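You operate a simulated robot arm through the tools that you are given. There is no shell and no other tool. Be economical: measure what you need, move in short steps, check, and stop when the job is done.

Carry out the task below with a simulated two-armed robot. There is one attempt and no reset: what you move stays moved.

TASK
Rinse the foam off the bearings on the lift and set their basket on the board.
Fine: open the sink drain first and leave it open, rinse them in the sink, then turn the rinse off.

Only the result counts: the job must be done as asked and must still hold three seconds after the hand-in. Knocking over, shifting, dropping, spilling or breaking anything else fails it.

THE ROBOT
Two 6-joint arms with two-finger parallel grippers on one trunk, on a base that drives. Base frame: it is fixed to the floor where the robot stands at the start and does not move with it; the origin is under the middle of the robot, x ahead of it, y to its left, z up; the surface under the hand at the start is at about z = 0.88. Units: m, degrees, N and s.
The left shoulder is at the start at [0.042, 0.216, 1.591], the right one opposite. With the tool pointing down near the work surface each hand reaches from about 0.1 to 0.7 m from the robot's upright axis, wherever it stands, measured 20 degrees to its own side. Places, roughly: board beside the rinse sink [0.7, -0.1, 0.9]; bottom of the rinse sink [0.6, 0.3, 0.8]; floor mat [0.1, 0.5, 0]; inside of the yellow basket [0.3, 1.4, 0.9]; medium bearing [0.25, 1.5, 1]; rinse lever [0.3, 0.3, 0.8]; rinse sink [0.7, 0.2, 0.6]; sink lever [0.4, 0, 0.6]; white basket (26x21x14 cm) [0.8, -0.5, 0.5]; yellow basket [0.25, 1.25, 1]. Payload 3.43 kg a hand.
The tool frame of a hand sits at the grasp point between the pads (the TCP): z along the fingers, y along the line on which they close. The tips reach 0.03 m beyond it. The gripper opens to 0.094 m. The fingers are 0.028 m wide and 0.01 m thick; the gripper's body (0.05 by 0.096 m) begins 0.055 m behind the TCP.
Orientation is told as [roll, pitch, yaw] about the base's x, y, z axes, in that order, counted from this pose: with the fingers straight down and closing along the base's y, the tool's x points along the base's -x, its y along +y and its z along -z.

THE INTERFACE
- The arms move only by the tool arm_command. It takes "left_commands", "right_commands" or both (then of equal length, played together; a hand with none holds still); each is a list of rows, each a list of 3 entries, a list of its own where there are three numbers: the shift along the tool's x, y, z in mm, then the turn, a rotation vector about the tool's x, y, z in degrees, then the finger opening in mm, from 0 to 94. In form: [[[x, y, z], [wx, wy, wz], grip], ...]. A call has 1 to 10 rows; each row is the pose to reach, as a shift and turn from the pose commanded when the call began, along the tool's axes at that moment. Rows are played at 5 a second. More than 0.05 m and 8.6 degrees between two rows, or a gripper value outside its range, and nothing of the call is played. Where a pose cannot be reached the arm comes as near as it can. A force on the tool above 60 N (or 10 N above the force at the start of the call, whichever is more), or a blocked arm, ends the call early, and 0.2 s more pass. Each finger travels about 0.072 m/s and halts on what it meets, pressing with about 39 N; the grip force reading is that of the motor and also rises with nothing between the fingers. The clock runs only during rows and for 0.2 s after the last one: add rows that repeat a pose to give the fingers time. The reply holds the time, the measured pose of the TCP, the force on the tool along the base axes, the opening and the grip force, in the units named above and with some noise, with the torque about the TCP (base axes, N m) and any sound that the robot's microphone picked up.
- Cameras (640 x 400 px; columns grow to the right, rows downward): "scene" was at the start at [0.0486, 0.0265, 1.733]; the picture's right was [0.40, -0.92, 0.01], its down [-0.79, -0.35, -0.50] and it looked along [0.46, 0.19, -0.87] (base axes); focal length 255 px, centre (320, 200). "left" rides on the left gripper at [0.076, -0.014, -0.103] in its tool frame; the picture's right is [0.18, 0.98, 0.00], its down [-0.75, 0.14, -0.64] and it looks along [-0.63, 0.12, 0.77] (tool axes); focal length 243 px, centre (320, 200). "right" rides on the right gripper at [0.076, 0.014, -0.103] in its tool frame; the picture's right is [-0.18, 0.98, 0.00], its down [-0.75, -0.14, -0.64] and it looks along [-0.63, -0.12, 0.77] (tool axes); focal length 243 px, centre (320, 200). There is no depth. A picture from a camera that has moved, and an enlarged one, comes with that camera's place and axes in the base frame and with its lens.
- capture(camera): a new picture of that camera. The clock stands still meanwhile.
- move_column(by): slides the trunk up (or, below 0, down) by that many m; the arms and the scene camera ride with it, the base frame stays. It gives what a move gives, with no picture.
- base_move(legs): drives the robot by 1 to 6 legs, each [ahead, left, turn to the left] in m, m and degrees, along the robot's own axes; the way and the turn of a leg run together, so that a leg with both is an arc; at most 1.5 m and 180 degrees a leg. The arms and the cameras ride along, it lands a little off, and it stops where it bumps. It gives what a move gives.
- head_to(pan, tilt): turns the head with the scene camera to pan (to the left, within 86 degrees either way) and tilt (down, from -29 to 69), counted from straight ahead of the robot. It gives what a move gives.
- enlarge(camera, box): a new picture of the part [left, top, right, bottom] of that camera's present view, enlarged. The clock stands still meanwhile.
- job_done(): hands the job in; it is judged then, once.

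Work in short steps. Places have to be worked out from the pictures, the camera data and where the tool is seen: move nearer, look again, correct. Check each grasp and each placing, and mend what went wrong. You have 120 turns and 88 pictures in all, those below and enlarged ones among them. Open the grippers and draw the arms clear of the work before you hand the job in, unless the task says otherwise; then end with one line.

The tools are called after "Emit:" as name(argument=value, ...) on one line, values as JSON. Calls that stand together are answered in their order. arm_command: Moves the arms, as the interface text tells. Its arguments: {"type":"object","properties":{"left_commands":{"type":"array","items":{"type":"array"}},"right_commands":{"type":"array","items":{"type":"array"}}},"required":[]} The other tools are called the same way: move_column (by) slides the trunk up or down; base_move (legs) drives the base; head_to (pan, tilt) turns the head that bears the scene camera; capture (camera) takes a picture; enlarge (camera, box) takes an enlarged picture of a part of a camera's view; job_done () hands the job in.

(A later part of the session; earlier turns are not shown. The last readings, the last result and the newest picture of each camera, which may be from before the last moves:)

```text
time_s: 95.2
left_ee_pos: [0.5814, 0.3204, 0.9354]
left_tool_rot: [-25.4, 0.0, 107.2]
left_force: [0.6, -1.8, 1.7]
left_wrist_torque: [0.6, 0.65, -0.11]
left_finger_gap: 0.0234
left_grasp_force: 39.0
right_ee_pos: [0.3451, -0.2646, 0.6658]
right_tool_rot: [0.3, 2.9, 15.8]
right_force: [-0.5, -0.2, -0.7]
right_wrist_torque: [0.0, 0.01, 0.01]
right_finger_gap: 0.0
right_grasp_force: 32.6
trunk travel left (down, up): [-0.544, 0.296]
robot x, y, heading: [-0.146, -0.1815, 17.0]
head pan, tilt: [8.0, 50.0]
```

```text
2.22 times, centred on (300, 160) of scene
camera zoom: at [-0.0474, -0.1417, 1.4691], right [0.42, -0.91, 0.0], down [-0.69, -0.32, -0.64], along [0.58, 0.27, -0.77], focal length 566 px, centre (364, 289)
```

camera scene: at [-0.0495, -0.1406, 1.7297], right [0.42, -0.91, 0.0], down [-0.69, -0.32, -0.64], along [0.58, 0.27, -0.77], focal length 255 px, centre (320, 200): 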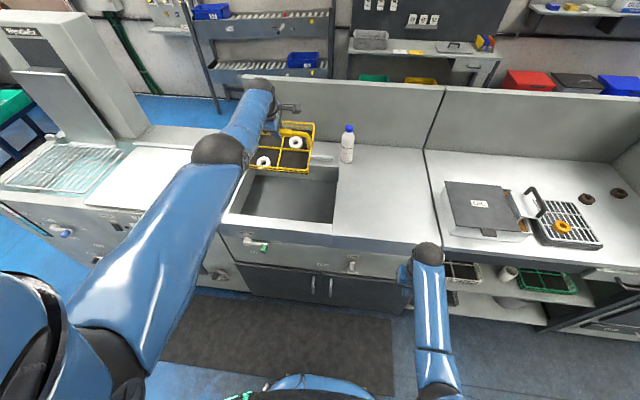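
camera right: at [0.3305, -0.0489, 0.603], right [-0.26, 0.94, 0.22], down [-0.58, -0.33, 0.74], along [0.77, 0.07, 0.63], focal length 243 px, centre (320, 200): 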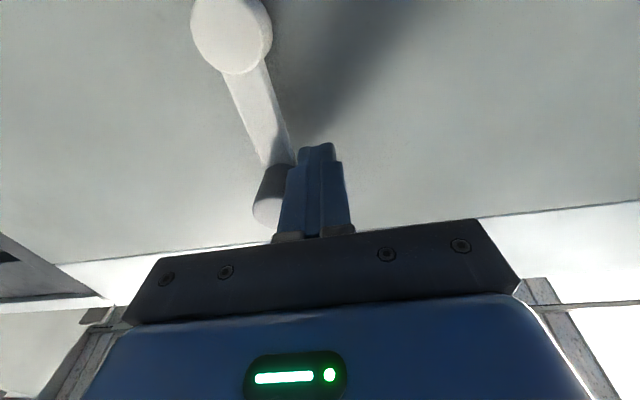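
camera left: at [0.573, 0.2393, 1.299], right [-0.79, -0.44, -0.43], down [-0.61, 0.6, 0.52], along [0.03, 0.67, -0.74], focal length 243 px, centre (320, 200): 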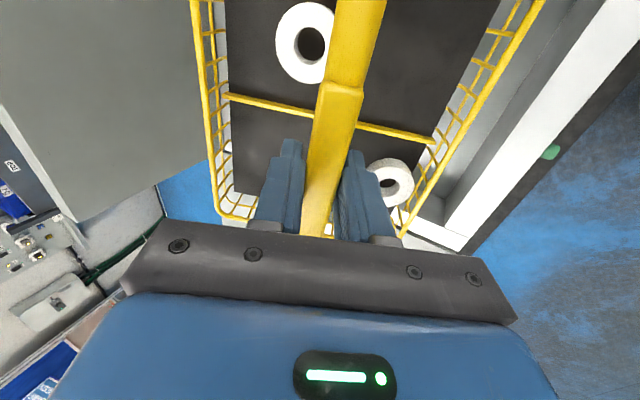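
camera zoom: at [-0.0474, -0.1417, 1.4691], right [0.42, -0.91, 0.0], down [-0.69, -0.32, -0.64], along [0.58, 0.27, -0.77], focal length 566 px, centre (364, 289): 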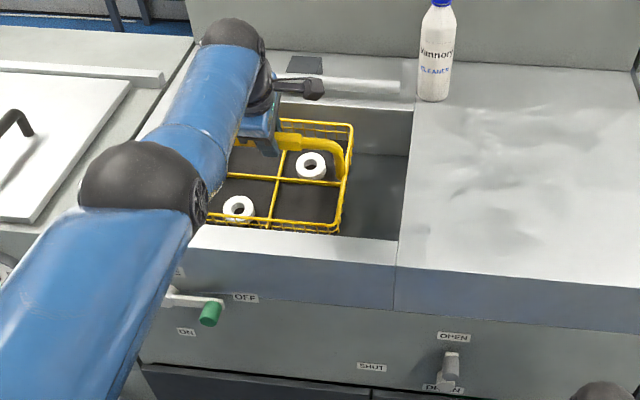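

The basket now rests on the sink bottom with almost no load on the hand. I open the gripper and rise straight up.

Emit:
arm_command(left_commands=[[[0, 0, 0], [0, 0, 0], 40], [[0, 0, 0], [0, 0, 0], 60], [[0, 0, 0], [0, 0, 0], 80], [[0, 0, 0], [0, 0, 0], 94], [[0, 0, 0], [0, 0, 0], 94]])

Emit:
capture(camera="left")

```text
time_s: 96.5
left_ee_pos: [0.5834, 0.3221, 0.9388]
left_tool_rot: [-25.9, 0.1, 107.2]
left_force: [-0.5, 0.1, -0.1]
left_wrist_torque: [-0.01, -0.02, 0.02]
left_finger_gap: 0.0938
left_grasp_force: 0.1
right_ee_pos: [0.3447, -0.2631, 0.6666]
right_tool_rot: [0.1, 3.0, 15.9]
right_force: [0.5, -0.3, -0.4]
right_wrist_torque: [0.0, 0.0, -0.04]
right_finger_gap: 0.0
right_grasp_force: 33.0
trunk travel left (down, up): [-0.544, 0.296]
robot x, y, heading: [-0.1479, -0.186, 17.2]
head pan, tilt: [8.0, 50.0]
```

```text
38 pictures are left
camera left: at [0.5749, 0.2392, 1.0378], right [-0.79, -0.44, -0.43], down [-0.61, 0.6, 0.52], along [0.03, 0.67, -0.74], focal length 243 px, centre (320, 200)
```

left: 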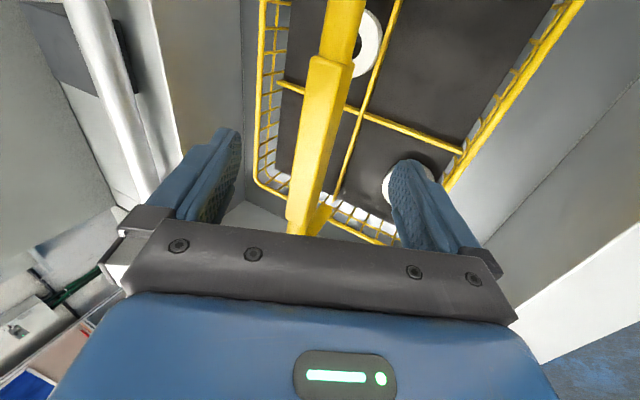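

Released, bar free between the fingers. I raise straight up and back off from the counter.

Emit:
move_column(by=0.2)

Emit:
base_move(legs=[[-0.4, 0, 0]])

Emit:
enlarge(camera="scene", box=[210, 70, 390, 250])

```text
time_s: 98.6
left_ee_pos: [0.5836, 0.3204, 1.1386]
left_tool_rot: [-25.8, -0.1, 107.2]
left_force: [0.0, 0.4, -0.2]
left_wrist_torque: [0.0, 0.02, 0.01]
left_finger_gap: 0.0939
left_grasp_force: 0.0
right_ee_pos: [0.3456, -0.2638, 0.8662]
right_tool_rot: [0.1, 3.0, 15.7]
right_force: [-0.2, 0.8, -0.6]
right_wrist_torque: [0.0, 0.0, 0.0]
right_finger_gap: 0.0002
right_grasp_force: 32.4
trunk travel left (down, up): [-0.744, 0.096]
robot x, y, heading: [-0.1463, -0.1854, 17.4]
head pan, tilt: [8.0, 50.0]
```

```text
time_s: 101.1
left_ee_pos: [0.2124, 0.2097, 1.1378]
left_tool_rot: [-25.6, -0.1, 107.3]
left_force: [-0.2, -0.1, 0.3]
left_wrist_torque: [-0.02, 0.01, -0.01]
left_finger_gap: 0.094
left_grasp_force: 0.0
right_ee_pos: [-0.0251, -0.377, 0.8653]
right_tool_rot: [0.1, 3.1, 15.9]
right_force: [0.2, 0.3, -0.2]
right_wrist_torque: [-0.01, -0.03, -0.01]
right_finger_gap: 0.0
right_grasp_force: 33.3
trunk travel left (down, up): [-0.744, 0.096]
robot x, y, heading: [-0.5182, -0.2962, 17.2]
head pan, tilt: [8.0, 50.0]
```

```text
2.22 times, centred on (300, 160) of scene
camera zoom: at [-0.4151, -0.2539, 1.6691], right [0.43, -0.9, 0.0], down [-0.69, -0.33, -0.64], along [0.58, 0.27, -0.77], focal length 566 px, centre (364, 289)
```

zoom: 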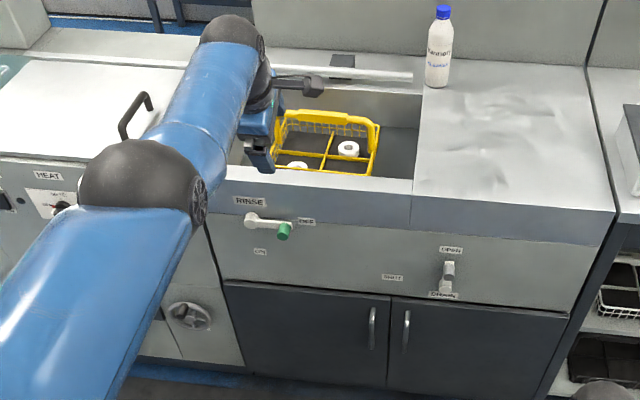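

Basket sits fine in the sink. Rinse knob ≈ F 0.41, L 0.193, z 0.77. I lower the trunk and swing the left hand to a horizontal closed fist well in front of the counter.

Emit:
move_column(by=-0.12)

Emit:
arm_command(left_commands=[[[-3, 33, 6], [6.4, 0, 0], 80], [[-6, 66, 13], [12.8, 0, 0], 60], [[-9, 99, 19], [19.2, 0, 0], 40], [[-12, 132, 26], [25.6, 0, 0], 20], [[-15, 165, 32], [32, 0, 0], 0], [[-18, 198, 38], [38.4, 0, 0], 0], [[-21, 231, 45], [44.8, 0, 0], 0], [[-24, 264, 51], [51.2, 0, 0], 0], [[-27, 297, 58], [57.6, 0, 0], 0], [[-30, 329, 64], [64, 0, 0], 0]])

```text
time_s: 102.6
left_ee_pos: [0.2109, 0.2091, 1.0201]
left_tool_rot: [-26.0, 0.0, 107.3]
left_force: [0.5, 0.3, 0.1]
left_wrist_torque: [-0.01, -0.03, 0.04]
left_finger_gap: 0.0941
left_grasp_force: 0.0
right_ee_pos: [-0.0266, -0.3776, 0.7458]
right_tool_rot: [0.1, 2.9, 15.9]
right_force: [0.2, -0.1, 0.9]
right_wrist_torque: [-0.01, 0.02, -0.02]
right_finger_gap: 0.0001
right_grasp_force: 32.8
trunk travel left (down, up): [-0.624, 0.216]
robot x, y, heading: [-0.5136, -0.2965, 17.2]
head pan, tilt: [8.0, 50.0]
```

```text
time_s: 104.8
left_ee_pos: [-0.0555, 0.1515, 0.8096]
left_tool_rot: [-87.2, -6.1, 105.2]
left_force: [0.7, 1.4, 3.0]
left_wrist_torque: [-0.09, 0.17, -0.11]
left_finger_gap: 0.0001
left_grasp_force: 32.6
right_ee_pos: [-0.0266, -0.3781, 0.7462]
right_tool_rot: [0.1, 2.9, 15.9]
right_force: [0.1, -0.3, 0.3]
right_wrist_torque: [0.0, 0.01, 0.0]
right_finger_gap: 0.0
right_grasp_force: 33.0
trunk travel left (down, up): [-0.624, 0.216]
robot x, y, heading: [-0.5185, -0.2954, 17.0]
head pan, tilt: [8.0, 50.0]
```

The fist is horizontal at z 0.81. I drive in short of the knob and look.

Emit:
base_move(legs=[[0.34, 0.03, 0]])

Emit:
capture(camera="left")

Emit:
enlarge(camera="scene", box=[180, 140, 380, 290])

```text
time_s: 107.0
left_ee_pos: [0.2499, 0.2793, 0.8199]
left_tool_rot: [-89.9, 0.0, 106.9]
left_force: [-0.1, 0.8, 0.1]
left_wrist_torque: [0.0, -0.03, 0.01]
left_finger_gap: 0.0
left_grasp_force: 32.7
right_ee_pos: [0.2767, -0.2552, 0.7456]
right_tool_rot: [0.2, 2.9, 15.7]
right_force: [0.1, -1.0, 0.6]
right_wrist_torque: [0.03, -0.02, -0.04]
right_finger_gap: 0.0002
right_grasp_force: 33.1
trunk travel left (down, up): [-0.624, 0.216]
robot x, y, heading: [-0.214, -0.1732, 16.7]
head pan, tilt: [8.0, 50.0]
```

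```text
36 pictures are left
camera left: at [0.1732, 0.1761, 0.8332], right [0.05, -0.18, -0.98], down [-0.83, 0.53, -0.14], along [0.55, 0.83, -0.12], focal length 243 px, centre (320, 200)
```

left: 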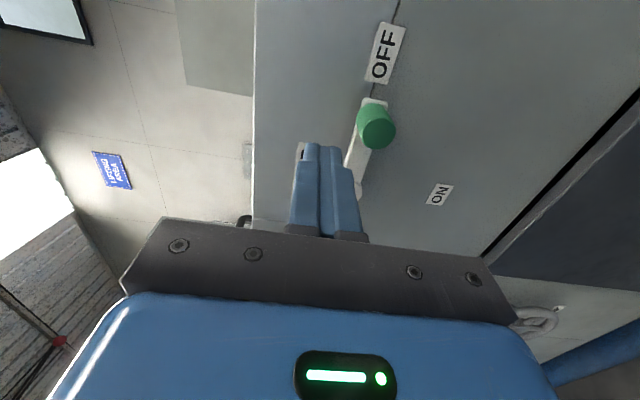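

```text
2.67 times, centred on (280, 215) of scene
camera zoom: at [-0.1156, -0.1317, 1.5496], right [0.42, -0.91, 0.0], down [-0.69, -0.32, -0.64], along [0.58, 0.27, -0.77], focal length 679 px, centre (427, 160)
```

zoom: 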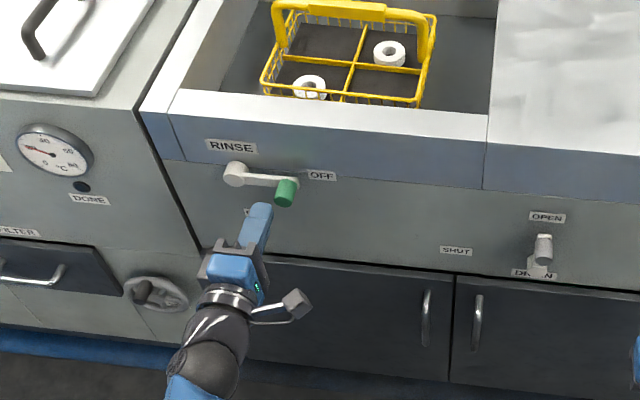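

Two rays agree: knob tip at [0.336, 0.304, 0.770]; the fist is aligned 5 cm above it. I advance 8.5 cm so the fingers are over the knob.

Emit:
base_move(legs=[[0.083, 0, 0]])

Emit:
capture(camera="left")

```text
time_s: 108.0
left_ee_pos: [0.3241, 0.3005, 0.8205]
left_tool_rot: [-89.9, 0.0, 106.9]
left_force: [-0.1, 0.1, 0.5]
left_wrist_torque: [0.01, -0.03, 0.02]
left_finger_gap: 0.0001
left_grasp_force: 33.1
right_ee_pos: [0.35, -0.2325, 0.7462]
right_tool_rot: [0.1, 2.9, 15.5]
right_force: [-0.6, 0.2, 0.0]
right_wrist_torque: [-0.01, -0.03, -0.04]
right_finger_gap: 0.0004
right_grasp_force: 33.2
trunk travel left (down, up): [-0.624, 0.216]
robot x, y, heading: [-0.1374, -0.1516, 16.8]
head pan, tilt: [8.0, 50.0]
```

```text
34 pictures are left
camera left: at [0.2481, 0.1983, 0.8339], right [0.05, -0.18, -0.98], down [-0.83, 0.53, -0.14], along [0.55, 0.83, -0.12], focal length 243 px, centre (320, 200)
```

left: 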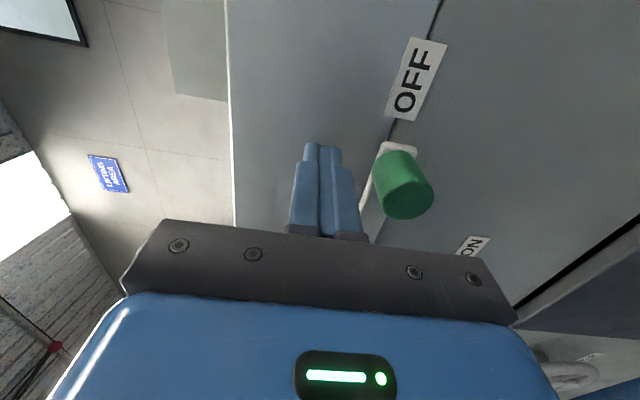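

Fist is above the knob with ~2 cm overlap. I push it down along the arc toward ON.

Emit:
arm_command(left_commands=[[[-2, 10, 4], [0, 0, 0], 0], [[-4, 20, 6], [0, 0, 0], 0], [[-2, 32, 6], [0, 0, 0], 0], [[-1, 45, 6], [0, 0, 0], 0], [[-2, 58, 6], [0, 0, 0], 0], [[-5, 71, 6], [0, 0, 0], 0], [[-11, 82, 6], [0, 0, 0], 0], [[-18, 93, 6], [0, 0, 0], 0]])

Emit:
enlarge(camera="scene", box=[180, 140, 380, 290])

```text
time_s: 109.8
left_ee_pos: [0.3258, 0.3208, 0.7261]
left_tool_rot: [-89.8, 0.2, 106.9]
left_force: [0.2, 0.8, 0.2]
left_wrist_torque: [-0.04, -0.03, 0.01]
left_finger_gap: 0.0001
left_grasp_force: 33.0
right_ee_pos: [0.3534, -0.2335, 0.7447]
right_tool_rot: [0.1, 3.1, 15.5]
right_force: [-0.6, 0.0, 0.6]
right_wrist_torque: [-0.02, 0.02, -0.04]
right_finger_gap: 0.0
right_grasp_force: 33.5
trunk travel left (down, up): [-0.624, 0.216]
robot x, y, heading: [-0.1398, -0.1508, 16.8]
head pan, tilt: [8.0, 50.0]
```

```text
2.67 times, centred on (280, 215) of scene
camera zoom: at [-0.0377, -0.1081, 1.5493], right [0.42, -0.91, 0.0], down [-0.7, -0.32, -0.64], along [0.58, 0.27, -0.77], focal length 679 px, centre (427, 160)
```

zoom: 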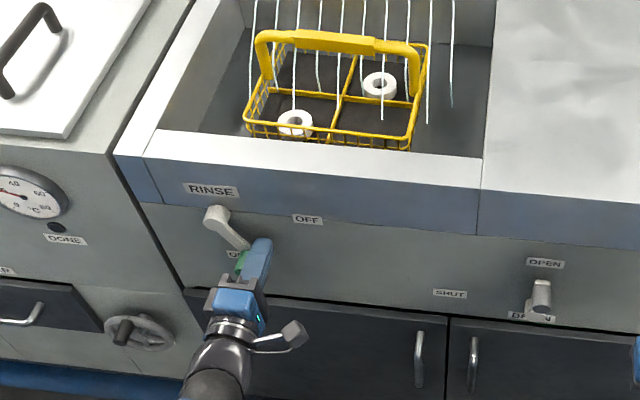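

Water is already streaming over the basket. I complete the turn to ON.

Emit:
arm_command(left_commands=[[[-10, 9, 0], [0, 0, 0], 0], [[-20, 16, 0], [0, 0, 0], 0], [[-31, 21, 0], [0, 0, 0], 0], [[-38, 23, 0], [0, 0, 0], 0], [[-38, 23, 0], [0, 0, 0], 0]])

Emit:
enlarge(camera="scene", box=[180, 140, 380, 290])

```text
time_s: 111.0
left_ee_pos: [0.3185, 0.3491, 0.7045]
left_tool_rot: [-89.8, -0.2, 106.3]
left_force: [8.3, -36.6, 6.3]
left_wrist_torque: [-0.34, -0.06, 0.6]
left_finger_gap: 0.0001
left_grasp_force: 32.8
right_ee_pos: [0.3522, -0.2379, 0.7447]
right_tool_rot: [0.3, 2.9, 15.4]
right_force: [-0.3, 0.6, 0.1]
right_wrist_torque: [-0.03, 0.04, 0.01]
right_finger_gap: 0.0002
right_grasp_force: 33.1
trunk travel left (down, up): [-0.624, 0.216]
robot x, y, heading: [-0.1371, -0.1494, 16.7]
head pan, tilt: [8.0, 50.0]
```

```text
2.67 times, centred on (280, 215) of scene
camera zoom: at [-0.0378, -0.1152, 1.5497], right [0.42, -0.91, 0.0], down [-0.7, -0.32, -0.64], along [0.58, 0.27, -0.77], focal length 679 px, centre (427, 160)
```

zoom: 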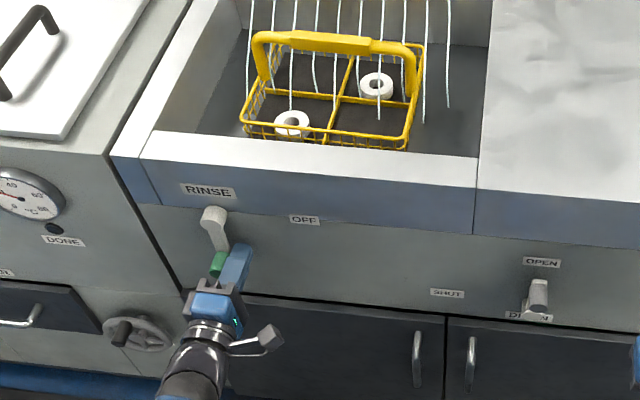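

ON stop reached (36 N), rinse running. I relax, draw the fist back, and shift it to the knob's left side while the water runs.

Emit:
arm_command(left_commands=[[[12, 0, 0], [0, 0, 0], 0], [[14, 0, -30], [0, 0, 0], 0], [[14, 0, -60], [0, 0, 0], 0], [[-10, 0, -60], [0, 0, 0], 0], [[-35, 0, -60], [0, 0, 0], 0], [[-52, 2, -60], [0, 0, 0], 0], [[-52, 2, -60], [0, 0, 0], 0], [[-52, 2, -60], [0, 0, 0], 0], [[-52, 2, -60], [0, 0, 0], 0], [[-52, 2, -60], [0, 0, 0], 0]])

Emit:
enlarge(camera="scene", box=[220, 110, 350, 200])

```text
time_s: 113.2
left_ee_pos: [0.2423, 0.3902, 0.6995]
left_tool_rot: [-89.8, 0.1, 107.0]
left_force: [0.1, 0.0, 0.3]
left_wrist_torque: [0.0, -0.02, 0.0]
left_finger_gap: 0.0001
left_grasp_force: 33.4
right_ee_pos: [0.354, -0.2336, 0.7462]
right_tool_rot: [0.0, 3.0, 15.4]
right_force: [0.6, -0.7, -0.3]
right_wrist_torque: [0.0, 0.03, -0.02]
right_finger_gap: 0.0
right_grasp_force: 32.4
trunk travel left (down, up): [-0.624, 0.216]
robot x, y, heading: [-0.1342, -0.147, 17.1]
head pan, tilt: [8.0, 50.0]
```

```text
4.44 times, centred on (285, 155) of scene
camera zoom: at [-0.0381, -0.1082, 1.5495], right [0.42, -0.91, 0.0], down [-0.7, -0.32, -0.64], along [0.58, 0.27, -0.77], focal length 1131 px, centre (476, 400)
```

zoom: 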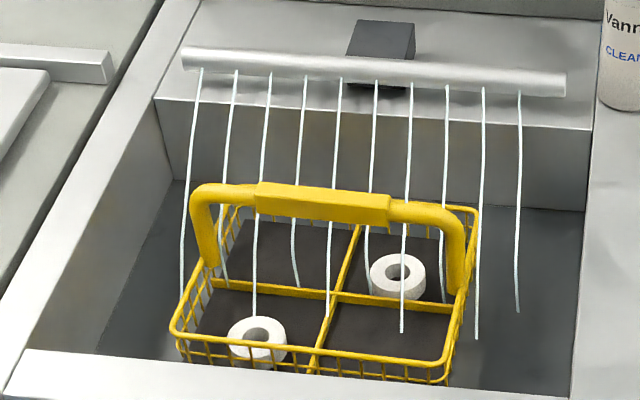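

Streams fall over the basket; the bearings still look white. I let it run and compare.

Emit:
arm_command(left_commands=[[[0, 0, 0], [0, 0, 0], 0], [[0, 0, 0], [0, 0, 0], 0], [[0, 0, 0], [0, 0, 0], 0], [[0, 0, 0], [0, 0, 0], 0], [[0, 0, 0], [0, 0, 0], 0], [[0, 0, 0], [0, 0, 0], 0], [[0, 0, 0], [0, 0, 0], 0], [[0, 0, 0], [0, 0, 0], 0], [[0, 0, 0], [0, 0, 0], 0], [[0, 0, 0], [0, 0, 0], 0]])

Emit:
arm_command(left_commands=[[[0, 0, 0], [0, 0, 0], 0], [[0, 0, 0], [0, 0, 0], 0], [[0, 0, 0], [0, 0, 0], 0], [[0, 0, 0], [0, 0, 0], 0], [[0, 0, 0], [0, 0, 0], 0], [[0, 0, 0], [0, 0, 0], 0], [[0, 0, 0], [0, 0, 0], 0], [[0, 0, 0], [0, 0, 0], 0], [[0, 0, 0], [0, 0, 0], 0], [[0, 0, 0], [0, 0, 0], 0]])

Emit:
enlarge(camera="scene", box=[220, 110, 350, 200])

```text
time_s: 115.4
left_ee_pos: [0.2438, 0.3895, 0.7007]
left_tool_rot: [-89.8, 0.0, 106.9]
left_force: [-0.6, 0.2, -0.6]
left_wrist_torque: [-0.01, 0.02, -0.02]
left_finger_gap: 0.0
left_grasp_force: 33.4
right_ee_pos: [0.3522, -0.2345, 0.7456]
right_tool_rot: [0.2, 3.1, 15.6]
right_force: [0.1, 0.7, 0.4]
right_wrist_torque: [0.02, -0.05, -0.01]
right_finger_gap: 0.0
right_grasp_force: 32.3
trunk travel left (down, up): [-0.624, 0.216]
robot x, y, heading: [-0.1363, -0.1484, 16.8]
head pan, tilt: [8.0, 50.0]
```

```text
time_s: 117.6
left_ee_pos: [0.2437, 0.3897, 0.7016]
left_tool_rot: [-89.9, 0.0, 107.0]
left_force: [0.3, -0.4, 0.6]
left_wrist_torque: [-0.02, 0.01, -0.01]
left_finger_gap: 0.0001
left_grasp_force: 32.8
right_ee_pos: [0.3529, -0.2343, 0.7451]
right_tool_rot: [0.1, 2.9, 15.5]
right_force: [1.7, -0.2, -0.3]
right_wrist_torque: [0.01, -0.02, 0.04]
right_finger_gap: 0.0001
right_grasp_force: 33.4
trunk travel left (down, up): [-0.624, 0.216]
robot x, y, heading: [-0.14, -0.1494, 16.8]
head pan, tilt: [8.0, 50.0]
```

```text
4.44 times, centred on (285, 155) of scene
camera zoom: at [-0.0382, -0.1083, 1.5495], right [0.42, -0.91, 0.0], down [-0.7, -0.32, -0.64], along [0.58, 0.27, -0.77], focal length 1131 px, centre (476, 400)
```

zoom: 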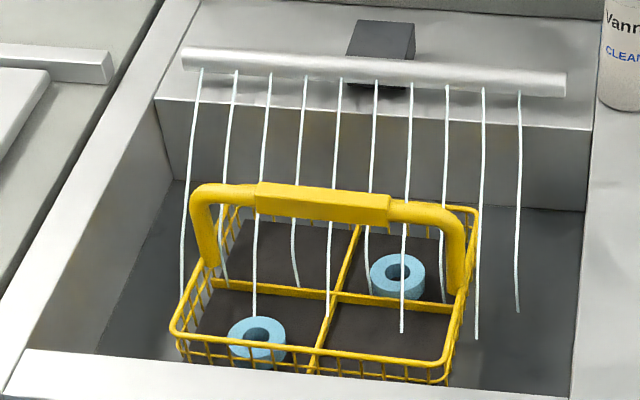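

Both bearings turned from white to light blue: the foam is coming off. I let it run further and check whether it changes more.

Emit:
arm_command(left_commands=[[[0, 0, 0], [0, 0, 0], 0], [[0, 0, 0], [0, 0, 0], 0], [[0, 0, 0], [0, 0, 0], 0], [[0, 0, 0], [0, 0, 0], 0], [[0, 0, 0], [0, 0, 0], 0], [[0, 0, 0], [0, 0, 0], 0], [[0, 0, 0], [0, 0, 0], 0], [[0, 0, 0], [0, 0, 0], 0], [[0, 0, 0], [0, 0, 0], 0], [[0, 0, 0], [0, 0, 0], 0]])

Emit:
arm_command(left_commands=[[[0, 0, 0], [0, 0, 0], 0], [[0, 0, 0], [0, 0, 0], 0], [[0, 0, 0], [0, 0, 0], 0], [[0, 0, 0], [0, 0, 0], 0], [[0, 0, 0], [0, 0, 0], 0], [[0, 0, 0], [0, 0, 0], 0], [[0, 0, 0], [0, 0, 0], 0], [[0, 0, 0], [0, 0, 0], 0], [[0, 0, 0], [0, 0, 0], 0], [[0, 0, 0], [0, 0, 0], 0]])

Emit:
arm_command(left_commands=[[[0, 0, 0], [0, 0, 0], 0], [[0, 0, 0], [0, 0, 0], 0], [[0, 0, 0], [0, 0, 0], 0], [[0, 0, 0], [0, 0, 0], 0], [[0, 0, 0], [0, 0, 0], 0], [[0, 0, 0], [0, 0, 0], 0], [[0, 0, 0], [0, 0, 0], 0], [[0, 0, 0], [0, 0, 0], 0], [[0, 0, 0], [0, 0, 0], 0], [[0, 0, 0], [0, 0, 0], 0]])

Emit:
enlarge(camera="scene", box=[220, 110, 350, 200])

Emit:
capture(camera="left")

```text
time_s: 119.8
left_ee_pos: [0.2432, 0.3894, 0.7015]
left_tool_rot: [-89.8, 0.0, 106.9]
left_force: [-0.8, 0.4, 0.1]
left_wrist_torque: [0.0, 0.02, 0.03]
left_finger_gap: 0.0
left_grasp_force: 33.2
right_ee_pos: [0.3527, -0.235, 0.7451]
right_tool_rot: [0.1, 3.0, 15.5]
right_force: [0.1, -0.7, 0.7]
right_wrist_torque: [0.0, -0.01, 0.02]
right_finger_gap: 0.0
right_grasp_force: 32.8
trunk travel left (down, up): [-0.624, 0.216]
robot x, y, heading: [-0.1405, -0.1491, 16.9]
head pan, tilt: [8.0, 50.0]
```

```text
time_s: 122.0
left_ee_pos: [0.2429, 0.3898, 0.7021]
left_tool_rot: [-89.8, 0.0, 106.9]
left_force: [0.0, -0.6, -0.2]
left_wrist_torque: [-0.01, 0.0, -0.03]
left_finger_gap: 0.0
left_grasp_force: 32.9
right_ee_pos: [0.3523, -0.2339, 0.7449]
right_tool_rot: [0.1, 3.1, 15.5]
right_force: [0.8, 0.1, -0.5]
right_wrist_torque: [-0.02, -0.03, 0.0]
right_finger_gap: 0.0002
right_grasp_force: 32.5
trunk travel left (down, up): [-0.624, 0.216]
robot x, y, heading: [-0.1397, -0.1464, 16.7]
head pan, tilt: [8.0, 50.0]
```

```text
time_s: 124.2
left_ee_pos: [0.2436, 0.3889, 0.7002]
left_tool_rot: [-89.8, 0.0, 106.9]
left_force: [-0.6, 0.3, 0.7]
left_wrist_torque: [0.02, -0.01, 0.01]
left_finger_gap: 0.0
left_grasp_force: 32.8
right_ee_pos: [0.3528, -0.2341, 0.7454]
right_tool_rot: [0.1, 3.0, 15.5]
right_force: [-0.6, 0.1, -0.2]
right_wrist_torque: [-0.03, 0.05, -0.01]
right_finger_gap: 0.0001
right_grasp_force: 33.0
trunk travel left (down, up): [-0.624, 0.216]
robot x, y, heading: [-0.1387, -0.1523, 16.7]
head pan, tilt: [8.0, 50.0]
```

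```text
4.44 times, centred on (285, 155) of scene
camera zoom: at [-0.0382, -0.1083, 1.5495], right [0.42, -0.91, 0.0], down [-0.7, -0.32, -0.64], along [0.58, 0.27, -0.77], focal length 1131 px, centre (476, 400)
```

zoom: 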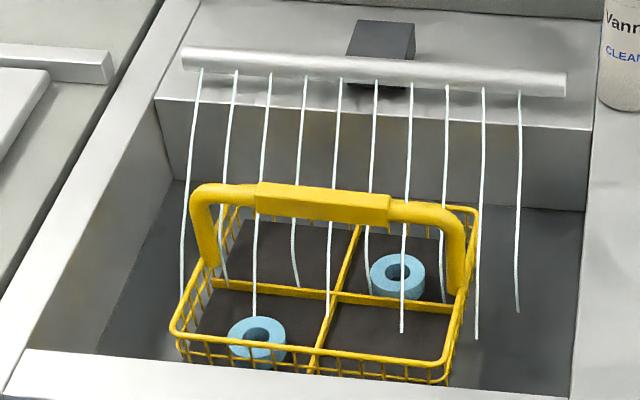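

```text
28 pictures are left
camera left: at [0.1662, 0.2863, 0.7148], right [0.05, -0.18, -0.98], down [-0.83, 0.53, -0.14], along [0.55, 0.83, -0.12], focal length 243 px, centre (320, 200)
```

left: 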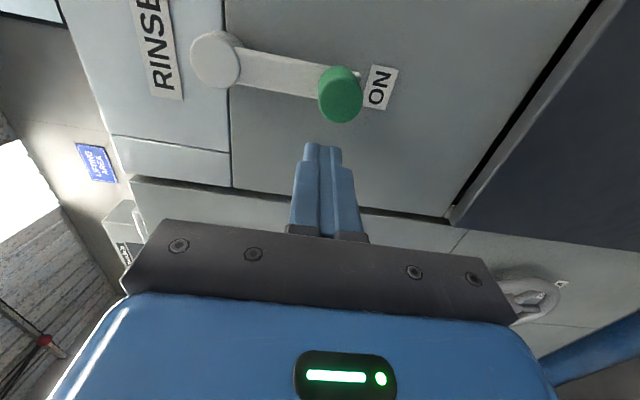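

The colour is now stable (light blue, no white) after ~13 s of rinsing. The knob hangs at L 0.278, z 0.69; I slip the fist to its left and swing it back up toward OFF.

Emit:
arm_command(left_commands=[[[-8, 9, 0], [0, 0, 0], 0], [[-8, 9, 30], [0, 0, 0], 0], [[-8, 9, 60], [0, 0, 0], 0], [[4, 8, 60], [0, 0, 0], 0], [[15, 7, 60], [0, 0, 0], 0], [[28, 8, 60], [0, 0, 0], 0], [[41, 7, 60], [0, 0, 0], 0], [[54, 3, 60], [0, 0, 0], 0], [[66, -2, 60], [0, 0, 0], 0], [[77, -10, 60], [0, 0, 0], 0]])

Emit:
enlarge(camera="scene", box=[180, 140, 380, 290])

```text
time_s: 126.4
left_ee_pos: [0.33, 0.3377, 0.6933]
left_tool_rot: [-89.9, 0.0, 106.9]
left_force: [0.6, 0.2, 0.1]
left_wrist_torque: [0.01, 0.0, -0.02]
left_finger_gap: 0.0002
left_grasp_force: 33.1
left hand out of reach, approached as far as the arm can: row 3, 4, 5, 6, 9, 10
right_ee_pos: [0.3529, -0.2345, 0.7456]
right_tool_rot: [0.0, 3.0, 15.5]
right_force: [0.4, -0.2, -0.3]
right_wrist_torque: [-0.01, -0.01, 0.02]
right_finger_gap: 0.0002
right_grasp_force: 32.9
trunk travel left (down, up): [-0.624, 0.216]
robot x, y, heading: [-0.1337, -0.1511, 16.7]
head pan, tilt: [8.0, 50.0]
```

```text
2.67 times, centred on (280, 215) of scene
camera zoom: at [-0.0379, -0.1085, 1.5495], right [0.42, -0.91, 0.0], down [-0.7, -0.32, -0.64], along [0.58, 0.27, -0.77], focal length 679 px, centre (427, 160)
```

zoom: 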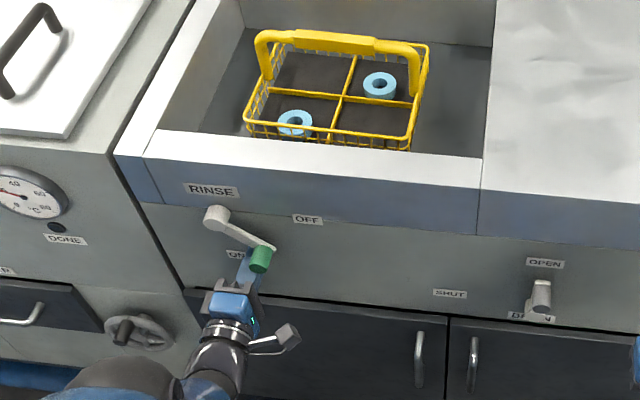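

Water has stopped; the lever is about halfway. I continue up to the OFF stop, easing forward reach slightly.

Emit:
arm_command(left_commands=[[[5, -8, -4], [0, 0, 0], 0], [[11, -18, -8], [0, 0, 0], 0], [[17, -29, -8], [0, 0, 0], 0], [[22, -40, -8], [0, 0, 0], 0], [[24, -48, -8], [0, 0, 0], 0], [[24, -52, -8], [0, 0, 0], 0]])

Emit:
enlarge(camera="scene", box=[180, 140, 380, 290])

```text
time_s: 127.8
left_ee_pos: [0.3297, 0.3133, 0.745]
left_tool_rot: [-89.9, 0.0, 107.0]
left_force: [-0.6, 0.6, 0.3]
left_wrist_torque: [0.05, 0.01, -0.04]
left_finger_gap: 0.0
left_grasp_force: 33.1
left hand out of reach, approached as far as the arm can: row 1, 2
right_ee_pos: [0.3528, -0.2335, 0.7447]
right_tool_rot: [0.2, 2.9, 15.5]
right_force: [-0.2, -0.5, -0.3]
right_wrist_torque: [-0.01, 0.04, 0.02]
right_finger_gap: 0.0
right_grasp_force: 33.1
trunk travel left (down, up): [-0.624, 0.216]
robot x, y, heading: [-0.1393, -0.1502, 17.2]
head pan, tilt: [8.0, 50.0]
```

```text
2.67 times, centred on (280, 215) of scene
camera zoom: at [-0.0383, -0.1086, 1.5495], right [0.42, -0.91, 0.0], down [-0.7, -0.32, -0.64], along [0.58, 0.27, -0.77], focal length 679 px, centre (427, 160)
```

zoom: 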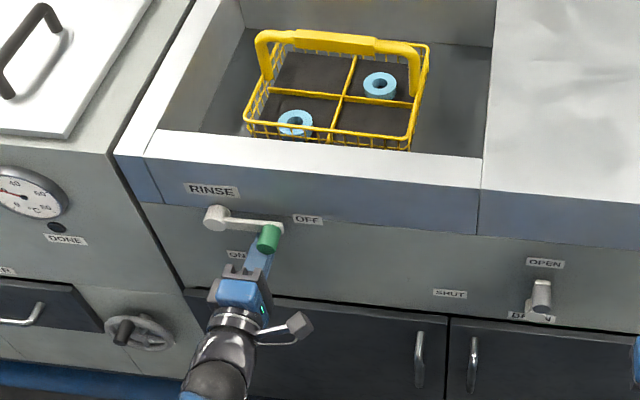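

Almost at OFF; I push up slightly more to seat it.

Emit:
arm_command(left_commands=[[[1, -5, 0], [0, 0, 0], 0], [[1, -9, 0], [0, 0, 0], 0], [[1, -12, 0], [0, 0, 0], 0]])

```text
time_s: 128.6
left_ee_pos: [0.3298, 0.3127, 0.7491]
left_tool_rot: [-88.8, 0.2, 107.0]
left_force: [2.7, -0.3, -35.9]
left_wrist_torque: [0.65, -0.27, 0.03]
left_finger_gap: 0.0
left_grasp_force: 33.0
right_ee_pos: [0.3552, -0.2322, 0.744]
right_tool_rot: [0.0, 3.1, 15.5]
right_force: [-1.1, 0.5, -0.2]
right_wrist_torque: [0.0, 0.03, 0.0]
right_finger_gap: 0.0
right_grasp_force: 32.8
trunk travel left (down, up): [-0.624, 0.216]
robot x, y, heading: [-0.139, -0.1483, 17.2]
head pan, tilt: [8.0, 50.0]
```

OFF stop reached (36 N). I relax downward, withdraw and back off.

Emit:
arm_command(left_commands=[[[0, 15, 0], [0, 0, 0], 0], [[0, 30, 0], [0, 0, 0], 0], [[0, 35, -30], [0, 0, 0], 0], [[0, 35, -60], [0, 0, 0], 0]])

Emit:
base_move(legs=[[-0.42, 0, 0]])

Emit:
capture(camera="scene")

```text
time_s: 129.6
left_ee_pos: [0.2747, 0.2935, 0.7271]
left_tool_rot: [-89.9, 0.0, 106.9]
left_force: [-0.8, -0.1, 0.0]
left_wrist_torque: [-0.03, 0.01, -0.02]
left_finger_gap: 0.0001
left_grasp_force: 33.1
right_ee_pos: [0.3521, -0.2337, 0.7461]
right_tool_rot: [0.1, 2.8, 15.5]
right_force: [-0.9, 0.0, 0.9]
right_wrist_torque: [0.01, -0.02, -0.02]
right_finger_gap: 0.0
right_grasp_force: 32.9
trunk travel left (down, up): [-0.624, 0.216]
robot x, y, heading: [-0.138, -0.1492, 17.0]
head pan, tilt: [8.0, 50.0]
```

```text
time_s: 132.2
left_ee_pos: [-0.1359, 0.1725, 0.7251]
left_tool_rot: [-89.8, 0.0, 107.1]
left_force: [-0.3, -0.9, 0.2]
left_wrist_torque: [-0.04, 0.0, 0.01]
left_finger_gap: 0.0
left_grasp_force: 33.6
right_ee_pos: [-0.0578, -0.358, 0.7458]
right_tool_rot: [0.2, 3.1, 15.6]
right_force: [1.2, -0.8, 0.8]
right_wrist_torque: [0.01, -0.01, -0.01]
right_finger_gap: 0.0002
right_grasp_force: 32.9
trunk travel left (down, up): [-0.624, 0.216]
robot x, y, heading: [-0.5465, -0.276, 16.7]
head pan, tilt: [8.0, 50.0]
```

```text
25 pictures are left
camera scene: at [-0.4486, -0.2323, 1.5493], right [0.42, -0.91, 0.0], down [-0.7, -0.32, -0.64], along [0.58, 0.27, -0.77], focal length 255 px, centre (320, 200)
```

scene: 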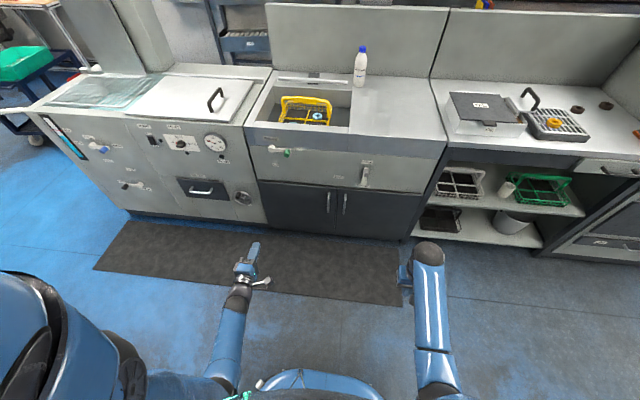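

Rinse off, drain open, basket in place. I return the left hand to its open, tilted grasp pose out in front of the counter.

Emit:
arm_command(left_commands=[[[3, -29, 32], [-6.4, 0, 0], 20], [[7, -58, 64], [-12.8, 0, 0], 40], [[10, -88, 97], [-19.2, 0, 0], 60], [[14, -117, 129], [-25.6, 0, 0], 80], [[17, -146, 162], [-32, 0, 0], 94], [[21, -175, 194], [-38.4, 0, 0], 94], [[24, -205, 226], [-44.8, 0, 0], 94], [[28, -234, 259], [-51.2, 0, 0], 94], [[31, -264, 291], [-57.6, 0, 0], 94], [[35, -293, 322], [-64, 0, 0], 94]])

Emit:
move_column(by=0.12)

```text
time_s: 134.4
left_ee_pos: [0.1777, 0.2293, 1.0164]
left_tool_rot: [-25.5, -0.1, 106.9]
left_force: [-0.4, 0.1, -1.2]
left_wrist_torque: [0.04, -0.12, -0.01]
left_finger_gap: 0.094
left_grasp_force: 0.1
left hand out of reach, approached as far as the arm can: row 10
right_ee_pos: [-0.0586, -0.359, 0.7452]
right_tool_rot: [0.1, 3.0, 15.5]
right_force: [-0.4, -0.2, -0.5]
right_wrist_torque: [0.0, 0.0, -0.01]
right_finger_gap: 0.0002
right_grasp_force: 33.2
trunk travel left (down, up): [-0.624, 0.216]
robot x, y, heading: [-0.5433, -0.2767, 16.8]
head pan, tilt: [8.0, 50.0]
```

```text
time_s: 135.9
left_ee_pos: [0.1791, 0.2317, 1.1368]
left_tool_rot: [-25.8, 0.1, 107.0]
left_force: [-0.1, 0.3, 0.3]
left_wrist_torque: [0.02, -0.01, 0.01]
left_finger_gap: 0.0941
left_grasp_force: 0.1
right_ee_pos: [-0.059, -0.3574, 0.8652]
right_tool_rot: [0.1, 3.0, 15.5]
right_force: [-0.8, 0.8, -0.7]
right_wrist_torque: [0.03, -0.02, 0.0]
right_finger_gap: 0.0
right_grasp_force: 32.9
trunk travel left (down, up): [-0.744, 0.096]
robot x, y, heading: [-0.5495, -0.271, 16.8]
head pan, tilt: [8.0, 50.0]
```

I drive back to the release position over the basket (forward 0.41, right 0.03) and check.

Emit:
base_move(legs=[[0.41, -0.03, 0]])

Emit:
capture(camera="left")

```text
time_s: 138.5
left_ee_pos: [0.5761, 0.3237, 1.1399]
left_tool_rot: [-25.8, 0.0, 107.2]
left_force: [-0.9, 0.6, -0.3]
left_wrist_torque: [-0.01, -0.01, 0.01]
left_finger_gap: 0.094
left_grasp_force: 0.0
right_ee_pos: [0.3416, -0.266, 0.8671]
right_tool_rot: [0.1, 2.9, 15.7]
right_force: [-0.3, -0.5, 0.4]
right_wrist_torque: [-0.02, 0.0, 0.01]
right_finger_gap: 0.0
right_grasp_force: 33.2
trunk travel left (down, up): [-0.744, 0.096]
robot x, y, heading: [-0.1506, -0.1844, 16.9]
head pan, tilt: [8.0, 50.0]
```

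```text
24 pictures are left
camera left: at [0.5673, 0.2413, 1.2373], right [-0.79, -0.44, -0.43], down [-0.61, 0.6, 0.52], along [0.03, 0.67, -0.74], focal length 243 px, centre (320, 200)
```

left: 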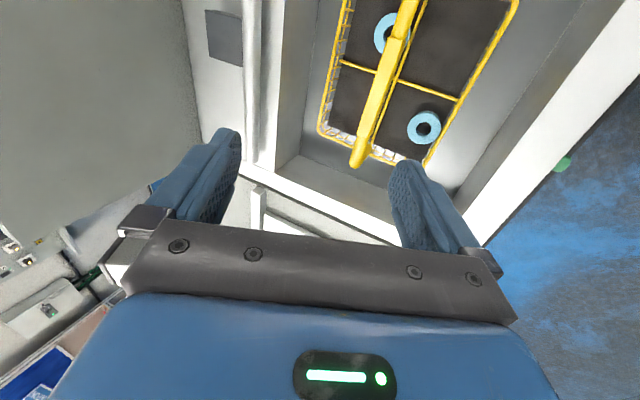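

Within 7 mm of the release spot, with the bar lined up as before. I lower 0.2 m onto it.

Emit:
move_column(by=-0.14)

Emit:
capture(camera="left")

```text
time_s: 140.2
left_ee_pos: [0.5773, 0.3244, 0.9978]
left_tool_rot: [-25.9, 0.0, 107.2]
left_force: [-1.1, -0.3, -0.8]
left_wrist_torque: [0.02, 0.01, 0.01]
left_finger_gap: 0.0941
left_grasp_force: 0.2
right_ee_pos: [0.3435, -0.2658, 0.7237]
right_tool_rot: [0.0, 3.0, 15.7]
right_force: [-1.2, 0.0, -0.3]
right_wrist_torque: [0.03, -0.03, -0.01]
right_finger_gap: 0.0002
right_grasp_force: 33.4
trunk travel left (down, up): [-0.604, 0.236]
robot x, y, heading: [-0.1486, -0.1837, 16.9]
head pan, tilt: [8.0, 50.0]
```

```text
23 pictures are left
camera left: at [0.5692, 0.2418, 1.096], right [-0.79, -0.44, -0.43], down [-0.61, 0.6, 0.52], along [0.03, 0.67, -0.74], focal length 243 px, centre (320, 200)
```

left: 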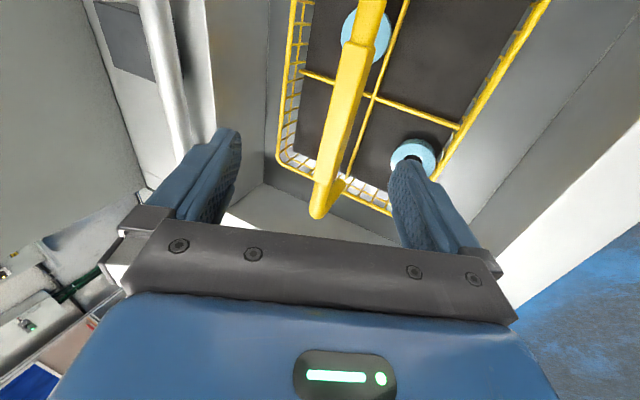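

Aligned. I lower the last 6 cm and close on the bar.

Emit:
move_column(by=-0.06)

Emit:
arm_command(left_commands=[[[0, 0, 0], [0, 0, 0], 60], [[0, 0, 0], [0, 0, 0], 40], [[0, 0, 0], [0, 0, 0], 20], [[0, 0, 0], [0, 0, 0], 0], [[0, 0, 0], [0, 0, 0], 0], [[0, 0, 0], [0, 0, 0], 0]])

Emit:
move_column(by=0.05)

Emit:
enlarge(camera="scene", box=[210, 70, 390, 250])

```text
time_s: 141.2
left_ee_pos: [0.5773, 0.3239, 0.9373]
left_tool_rot: [-25.9, 0.0, 107.1]
left_force: [-0.1, -0.8, -0.7]
left_wrist_torque: [0.03, 0.01, 0.0]
left_finger_gap: 0.0942
left_grasp_force: 0.1
right_ee_pos: [0.3418, -0.2658, 0.6665]
right_tool_rot: [0.1, 3.0, 15.6]
right_force: [-0.4, 0.9, 0.2]
right_wrist_torque: [-0.01, -0.01, 0.01]
right_finger_gap: 0.0001
right_grasp_force: 33.2
trunk travel left (down, up): [-0.544, 0.296]
robot x, y, heading: [-0.1478, -0.1794, 17.0]
head pan, tilt: [8.0, 50.0]
```

```text
time_s: 142.6
left_ee_pos: [0.5775, 0.3239, 0.9384]
left_tool_rot: [-25.7, 0.0, 107.1]
left_force: [0.2, -0.2, 0.6]
left_wrist_torque: [0.02, 0.01, -0.01]
left_finger_gap: 0.0
left_grasp_force: 32.8
right_ee_pos: [0.3422, -0.2657, 0.6663]
right_tool_rot: [0.2, 3.1, 15.6]
right_force: [0.0, 0.1, 0.1]
right_wrist_torque: [0.0, 0.03, -0.01]
right_finger_gap: 0.0
right_grasp_force: 32.4
trunk travel left (down, up): [-0.544, 0.296]
robot x, y, heading: [-0.1466, -0.1856, 17.2]
head pan, tilt: [8.0, 50.0]
```

```text
time_s: 143.5
left_ee_pos: [0.5796, 0.3243, 0.9871]
left_tool_rot: [-25.8, 0.0, 107.1]
left_force: [0.3, 0.3, -0.6]
left_wrist_torque: [-0.02, 0.0, 0.0]
left_finger_gap: 0.0
left_grasp_force: 32.9
right_ee_pos: [0.3438, -0.2647, 0.7157]
right_tool_rot: [0.1, 3.1, 15.8]
right_force: [-0.4, 0.3, 0.8]
right_wrist_torque: [-0.01, 0.01, 0.01]
right_finger_gap: 0.0002
right_grasp_force: 32.9
trunk travel left (down, up): [-0.594, 0.246]
robot x, y, heading: [-0.1492, -0.1844, 16.9]
head pan, tilt: [8.0, 50.0]
```

```text
2.22 times, centred on (300, 160) of scene
camera zoom: at [-0.0486, -0.141, 1.5194], right [0.42, -0.91, 0.0], down [-0.69, -0.32, -0.64], along [0.58, 0.27, -0.77], focal length 566 px, centre (364, 289)
```

zoom: 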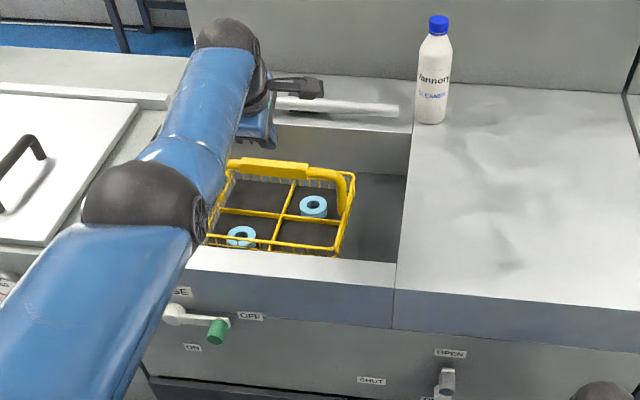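

The grip missed: the bar is lower than I assumed (≈[0.603, 0.33, 0.90], so the first grip was at the very fingertips). I open, move 1.8 cm forward and lower deeper.

Emit:
arm_command(left_commands=[[[0, 0, 0], [0, 0, 0], 30], [[0, 0, 0], [0, 0, 0], 60], [[0, 0, 0], [0, 0, 0], 94], [[0, 0, 0], [0, 0, 0], 94]])

Emit:
base_move(legs=[[0.018, 0, 0]])

Emit:
move_column(by=-0.055)

Emit:
capture(camera="left")

```text
time_s: 144.5
left_ee_pos: [0.5775, 0.3239, 0.988]
left_tool_rot: [-25.8, 0.0, 107.0]
left_force: [0.4, 0.0, 0.2]
left_wrist_torque: [-0.01, -0.01, 0.0]
left_finger_gap: 0.094
left_grasp_force: 0.0
right_ee_pos: [0.3416, -0.2652, 0.7149]
right_tool_rot: [0.1, 3.1, 15.8]
right_force: [0.3, 0.0, -0.6]
right_wrist_torque: [-0.02, 0.0, 0.01]
right_finger_gap: 0.0002
right_grasp_force: 33.0
trunk travel left (down, up): [-0.594, 0.246]
robot x, y, heading: [-0.1496, -0.1825, 17.2]
head pan, tilt: [8.0, 50.0]
```

```text
time_s: 145.2
left_ee_pos: [0.5913, 0.3283, 0.9909]
left_tool_rot: [-26.0, 0.0, 107.1]
left_force: [-0.8, -0.1, 0.3]
left_wrist_torque: [0.05, -0.01, 0.05]
left_finger_gap: 0.094
left_grasp_force: 0.1
right_ee_pos: [0.3568, -0.2609, 0.7173]
right_tool_rot: [0.1, 2.9, 15.6]
right_force: [0.0, -0.5, 0.0]
right_wrist_torque: [-0.04, -0.04, -0.02]
right_finger_gap: 0.0
right_grasp_force: 33.3
trunk travel left (down, up): [-0.594, 0.246]
robot x, y, heading: [-0.1286, -0.1797, 16.9]
head pan, tilt: [8.0, 50.0]
```

```text
time_s: 146.2
left_ee_pos: [0.5955, 0.3296, 0.9325]
left_tool_rot: [-25.8, 0.0, 107.1]
left_force: [-0.1, 0.1, -0.3]
left_wrist_torque: [0.03, -0.02, 0.02]
left_finger_gap: 0.0939
left_grasp_force: 0.1
right_ee_pos: [0.3586, -0.2611, 0.6601]
right_tool_rot: [0.1, 3.0, 15.7]
right_force: [-0.9, 0.1, -0.3]
right_wrist_torque: [-0.03, 0.03, -0.01]
right_finger_gap: 0.0
right_grasp_force: 33.0
trunk travel left (down, up): [-0.539, 0.301]
robot x, y, heading: [-0.1316, -0.1784, 16.9]
head pan, tilt: [8.0, 50.0]
```

```text
21 pictures are left
camera left: at [0.586, 0.2469, 1.0308], right [-0.79, -0.44, -0.43], down [-0.61, 0.6, 0.52], along [0.03, 0.67, -0.74], focal length 243 px, centre (320, 200)
```

left: 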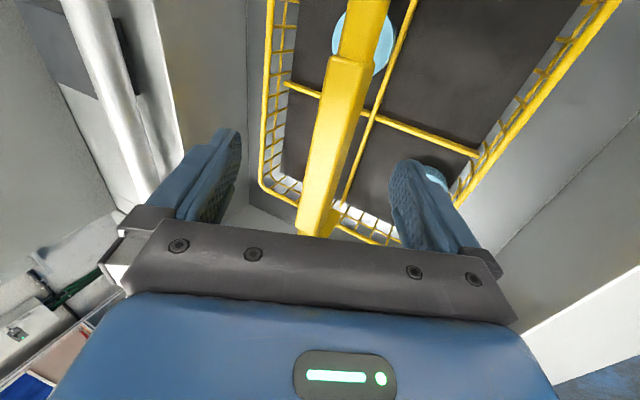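

Bar nicely between the fingers. I lower 3 cm more and close, then test-lift.

Emit:
move_column(by=-0.03)

Emit:
arm_command(left_commands=[[[0, 0, 0], [0, 0, 0], 60], [[0, 0, 0], [0, 0, 0], 40], [[0, 0, 0], [0, 0, 0], 20], [[0, 0, 0], [0, 0, 0], 0], [[0, 0, 0], [0, 0, 0], 0], [[0, 0, 0], [0, 0, 0], 0]])

```text
time_s: 147.0
left_ee_pos: [0.5946, 0.3289, 0.9039]
left_tool_rot: [-25.8, 0.0, 107.0]
left_force: [-0.6, -0.1, -0.2]
left_wrist_torque: [0.02, -0.01, 0.0]
left_finger_gap: 0.0942
left_grasp_force: 0.0
right_ee_pos: [0.3589, -0.2594, 0.6308]
right_tool_rot: [0.1, 3.0, 15.6]
right_force: [-0.4, 0.1, 0.1]
right_wrist_torque: [0.0, 0.03, -0.01]
right_finger_gap: 0.0002
right_grasp_force: 32.8
trunk travel left (down, up): [-0.509, 0.331]
robot x, y, heading: [-0.1334, -0.1773, 16.9]
head pan, tilt: [8.0, 50.0]
```

```text
time_s: 148.4
left_ee_pos: [0.595, 0.3298, 0.905]
left_tool_rot: [-26.0, -0.1, 107.2]
left_force: [5.4, 4.4, 14.1]
left_wrist_torque: [0.63, 0.6, -0.51]
left_finger_gap: 0.0293
left_grasp_force: 39.2
right_ee_pos: [0.3584, -0.2602, 0.631]
right_tool_rot: [0.1, 3.0, 15.6]
right_force: [0.4, -0.3, 0.2]
right_wrist_torque: [0.01, 0.02, -0.04]
right_finger_gap: 0.0002
right_grasp_force: 33.0
trunk travel left (down, up): [-0.509, 0.331]
robot x, y, heading: [-0.1338, -0.1811, 16.7]
head pan, tilt: [8.0, 50.0]
```

Gripped (29 mm, 39 N). I lift and check.

Emit:
move_column(by=0.06)

Emit:
move_column(by=0.22)

Emit:
capture(camera="scene")

```text
time_s: 149.4
left_ee_pos: [0.5952, 0.3294, 0.9596]
left_tool_rot: [-25.6, 0.1, 107.1]
left_force: [-0.9, 0.6, -7.4]
left_wrist_torque: [-0.09, 0.15, 0.01]
left_finger_gap: 0.0234
left_grasp_force: 38.9
right_ee_pos: [0.3593, -0.2592, 0.6898]
right_tool_rot: [0.0, 3.1, 15.7]
right_force: [-0.4, 0.2, 0.2]
right_wrist_torque: [0.02, 0.01, -0.03]
right_finger_gap: 0.0
right_grasp_force: 33.0
trunk travel left (down, up): [-0.569, 0.271]
robot x, y, heading: [-0.1285, -0.1788, 17.0]
head pan, tilt: [8.0, 50.0]
```

```text
time_s: 151.7
left_ee_pos: [0.5962, 0.329, 1.1813]
left_tool_rot: [-25.7, -0.1, 107.1]
left_force: [-0.7, 1.0, -6.1]
left_wrist_torque: [-0.09, 0.17, -0.03]
left_finger_gap: 0.0232
left_grasp_force: 39.0
right_ee_pos: [0.3592, -0.2589, 0.9095]
right_tool_rot: [0.1, 3.1, 15.7]
right_force: [0.2, 0.0, -0.3]
right_wrist_torque: [-0.03, -0.02, 0.02]
right_finger_gap: 0.0002
right_grasp_force: 32.7
trunk travel left (down, up): [-0.789, 0.051]
robot x, y, heading: [-0.1318, -0.1794, 17.1]
head pan, tilt: [8.0, 50.0]
```

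```text
20 pictures are left
camera scene: at [-0.031, -0.135, 1.7143], right [0.42, -0.91, 0.0], down [-0.7, -0.32, -0.64], along [0.58, 0.27, -0.77], focal length 255 px, centre (320, 200)
```

scene: 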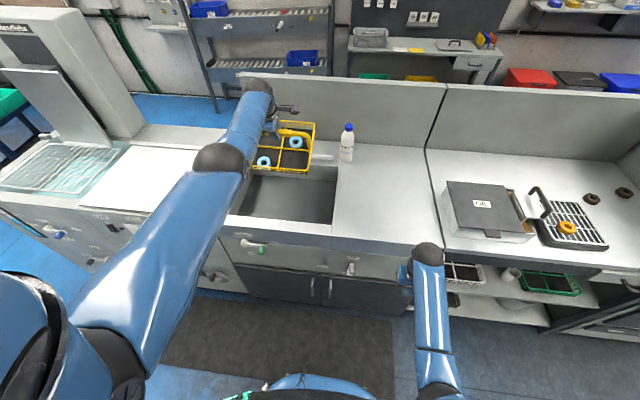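

Basket lifted with both clean bearings. I move it back a little, right 0.455 m in front of the bottle, and forward over the board.

Emit:
base_move(legs=[[-0.1, 0, 0], [0, -0.455, 0], [0.075, 0, 0]])

Emit:
capture(camera="scene")

```text
time_s: 155.9
left_ee_pos: [0.6929, -0.1166, 1.1932]
left_tool_rot: [-26.5, 0.0, 107.6]
left_force: [-2.3, -1.1, -4.5]
left_wrist_torque: [-0.11, 0.16, 0.03]
left_finger_gap: 0.0233
left_grasp_force: 39.1
right_ee_pos: [0.4635, -0.7074, 0.9157]
right_tool_rot: [0.0, 2.4, 16.2]
right_force: [-0.7, -1.2, 0.5]
right_wrist_torque: [0.02, -0.06, -0.01]
right_finger_gap: 0.0001
right_grasp_force: 32.9
trunk travel left (down, up): [-0.789, 0.051]
robot x, y, heading: [-0.0178, -0.6254, 17.5]
head pan, tilt: [8.0, 50.0]
```

```text
19 pictures are left
camera scene: at [0.0632, -0.5887, 1.7159], right [0.43, -0.9, 0.0], down [-0.68, -0.33, -0.65], along [0.59, 0.28, -0.76], focal length 255 px, centre (320, 200)
```

scene: 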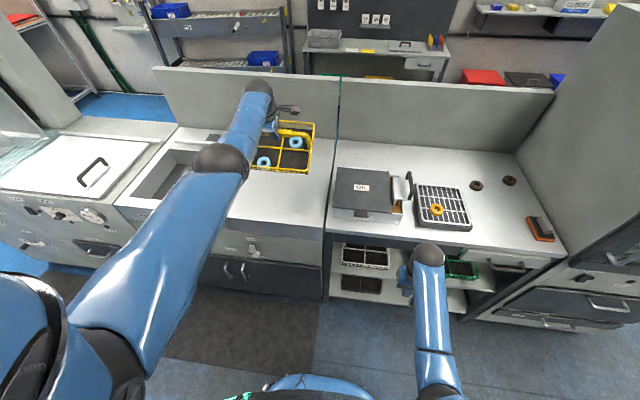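

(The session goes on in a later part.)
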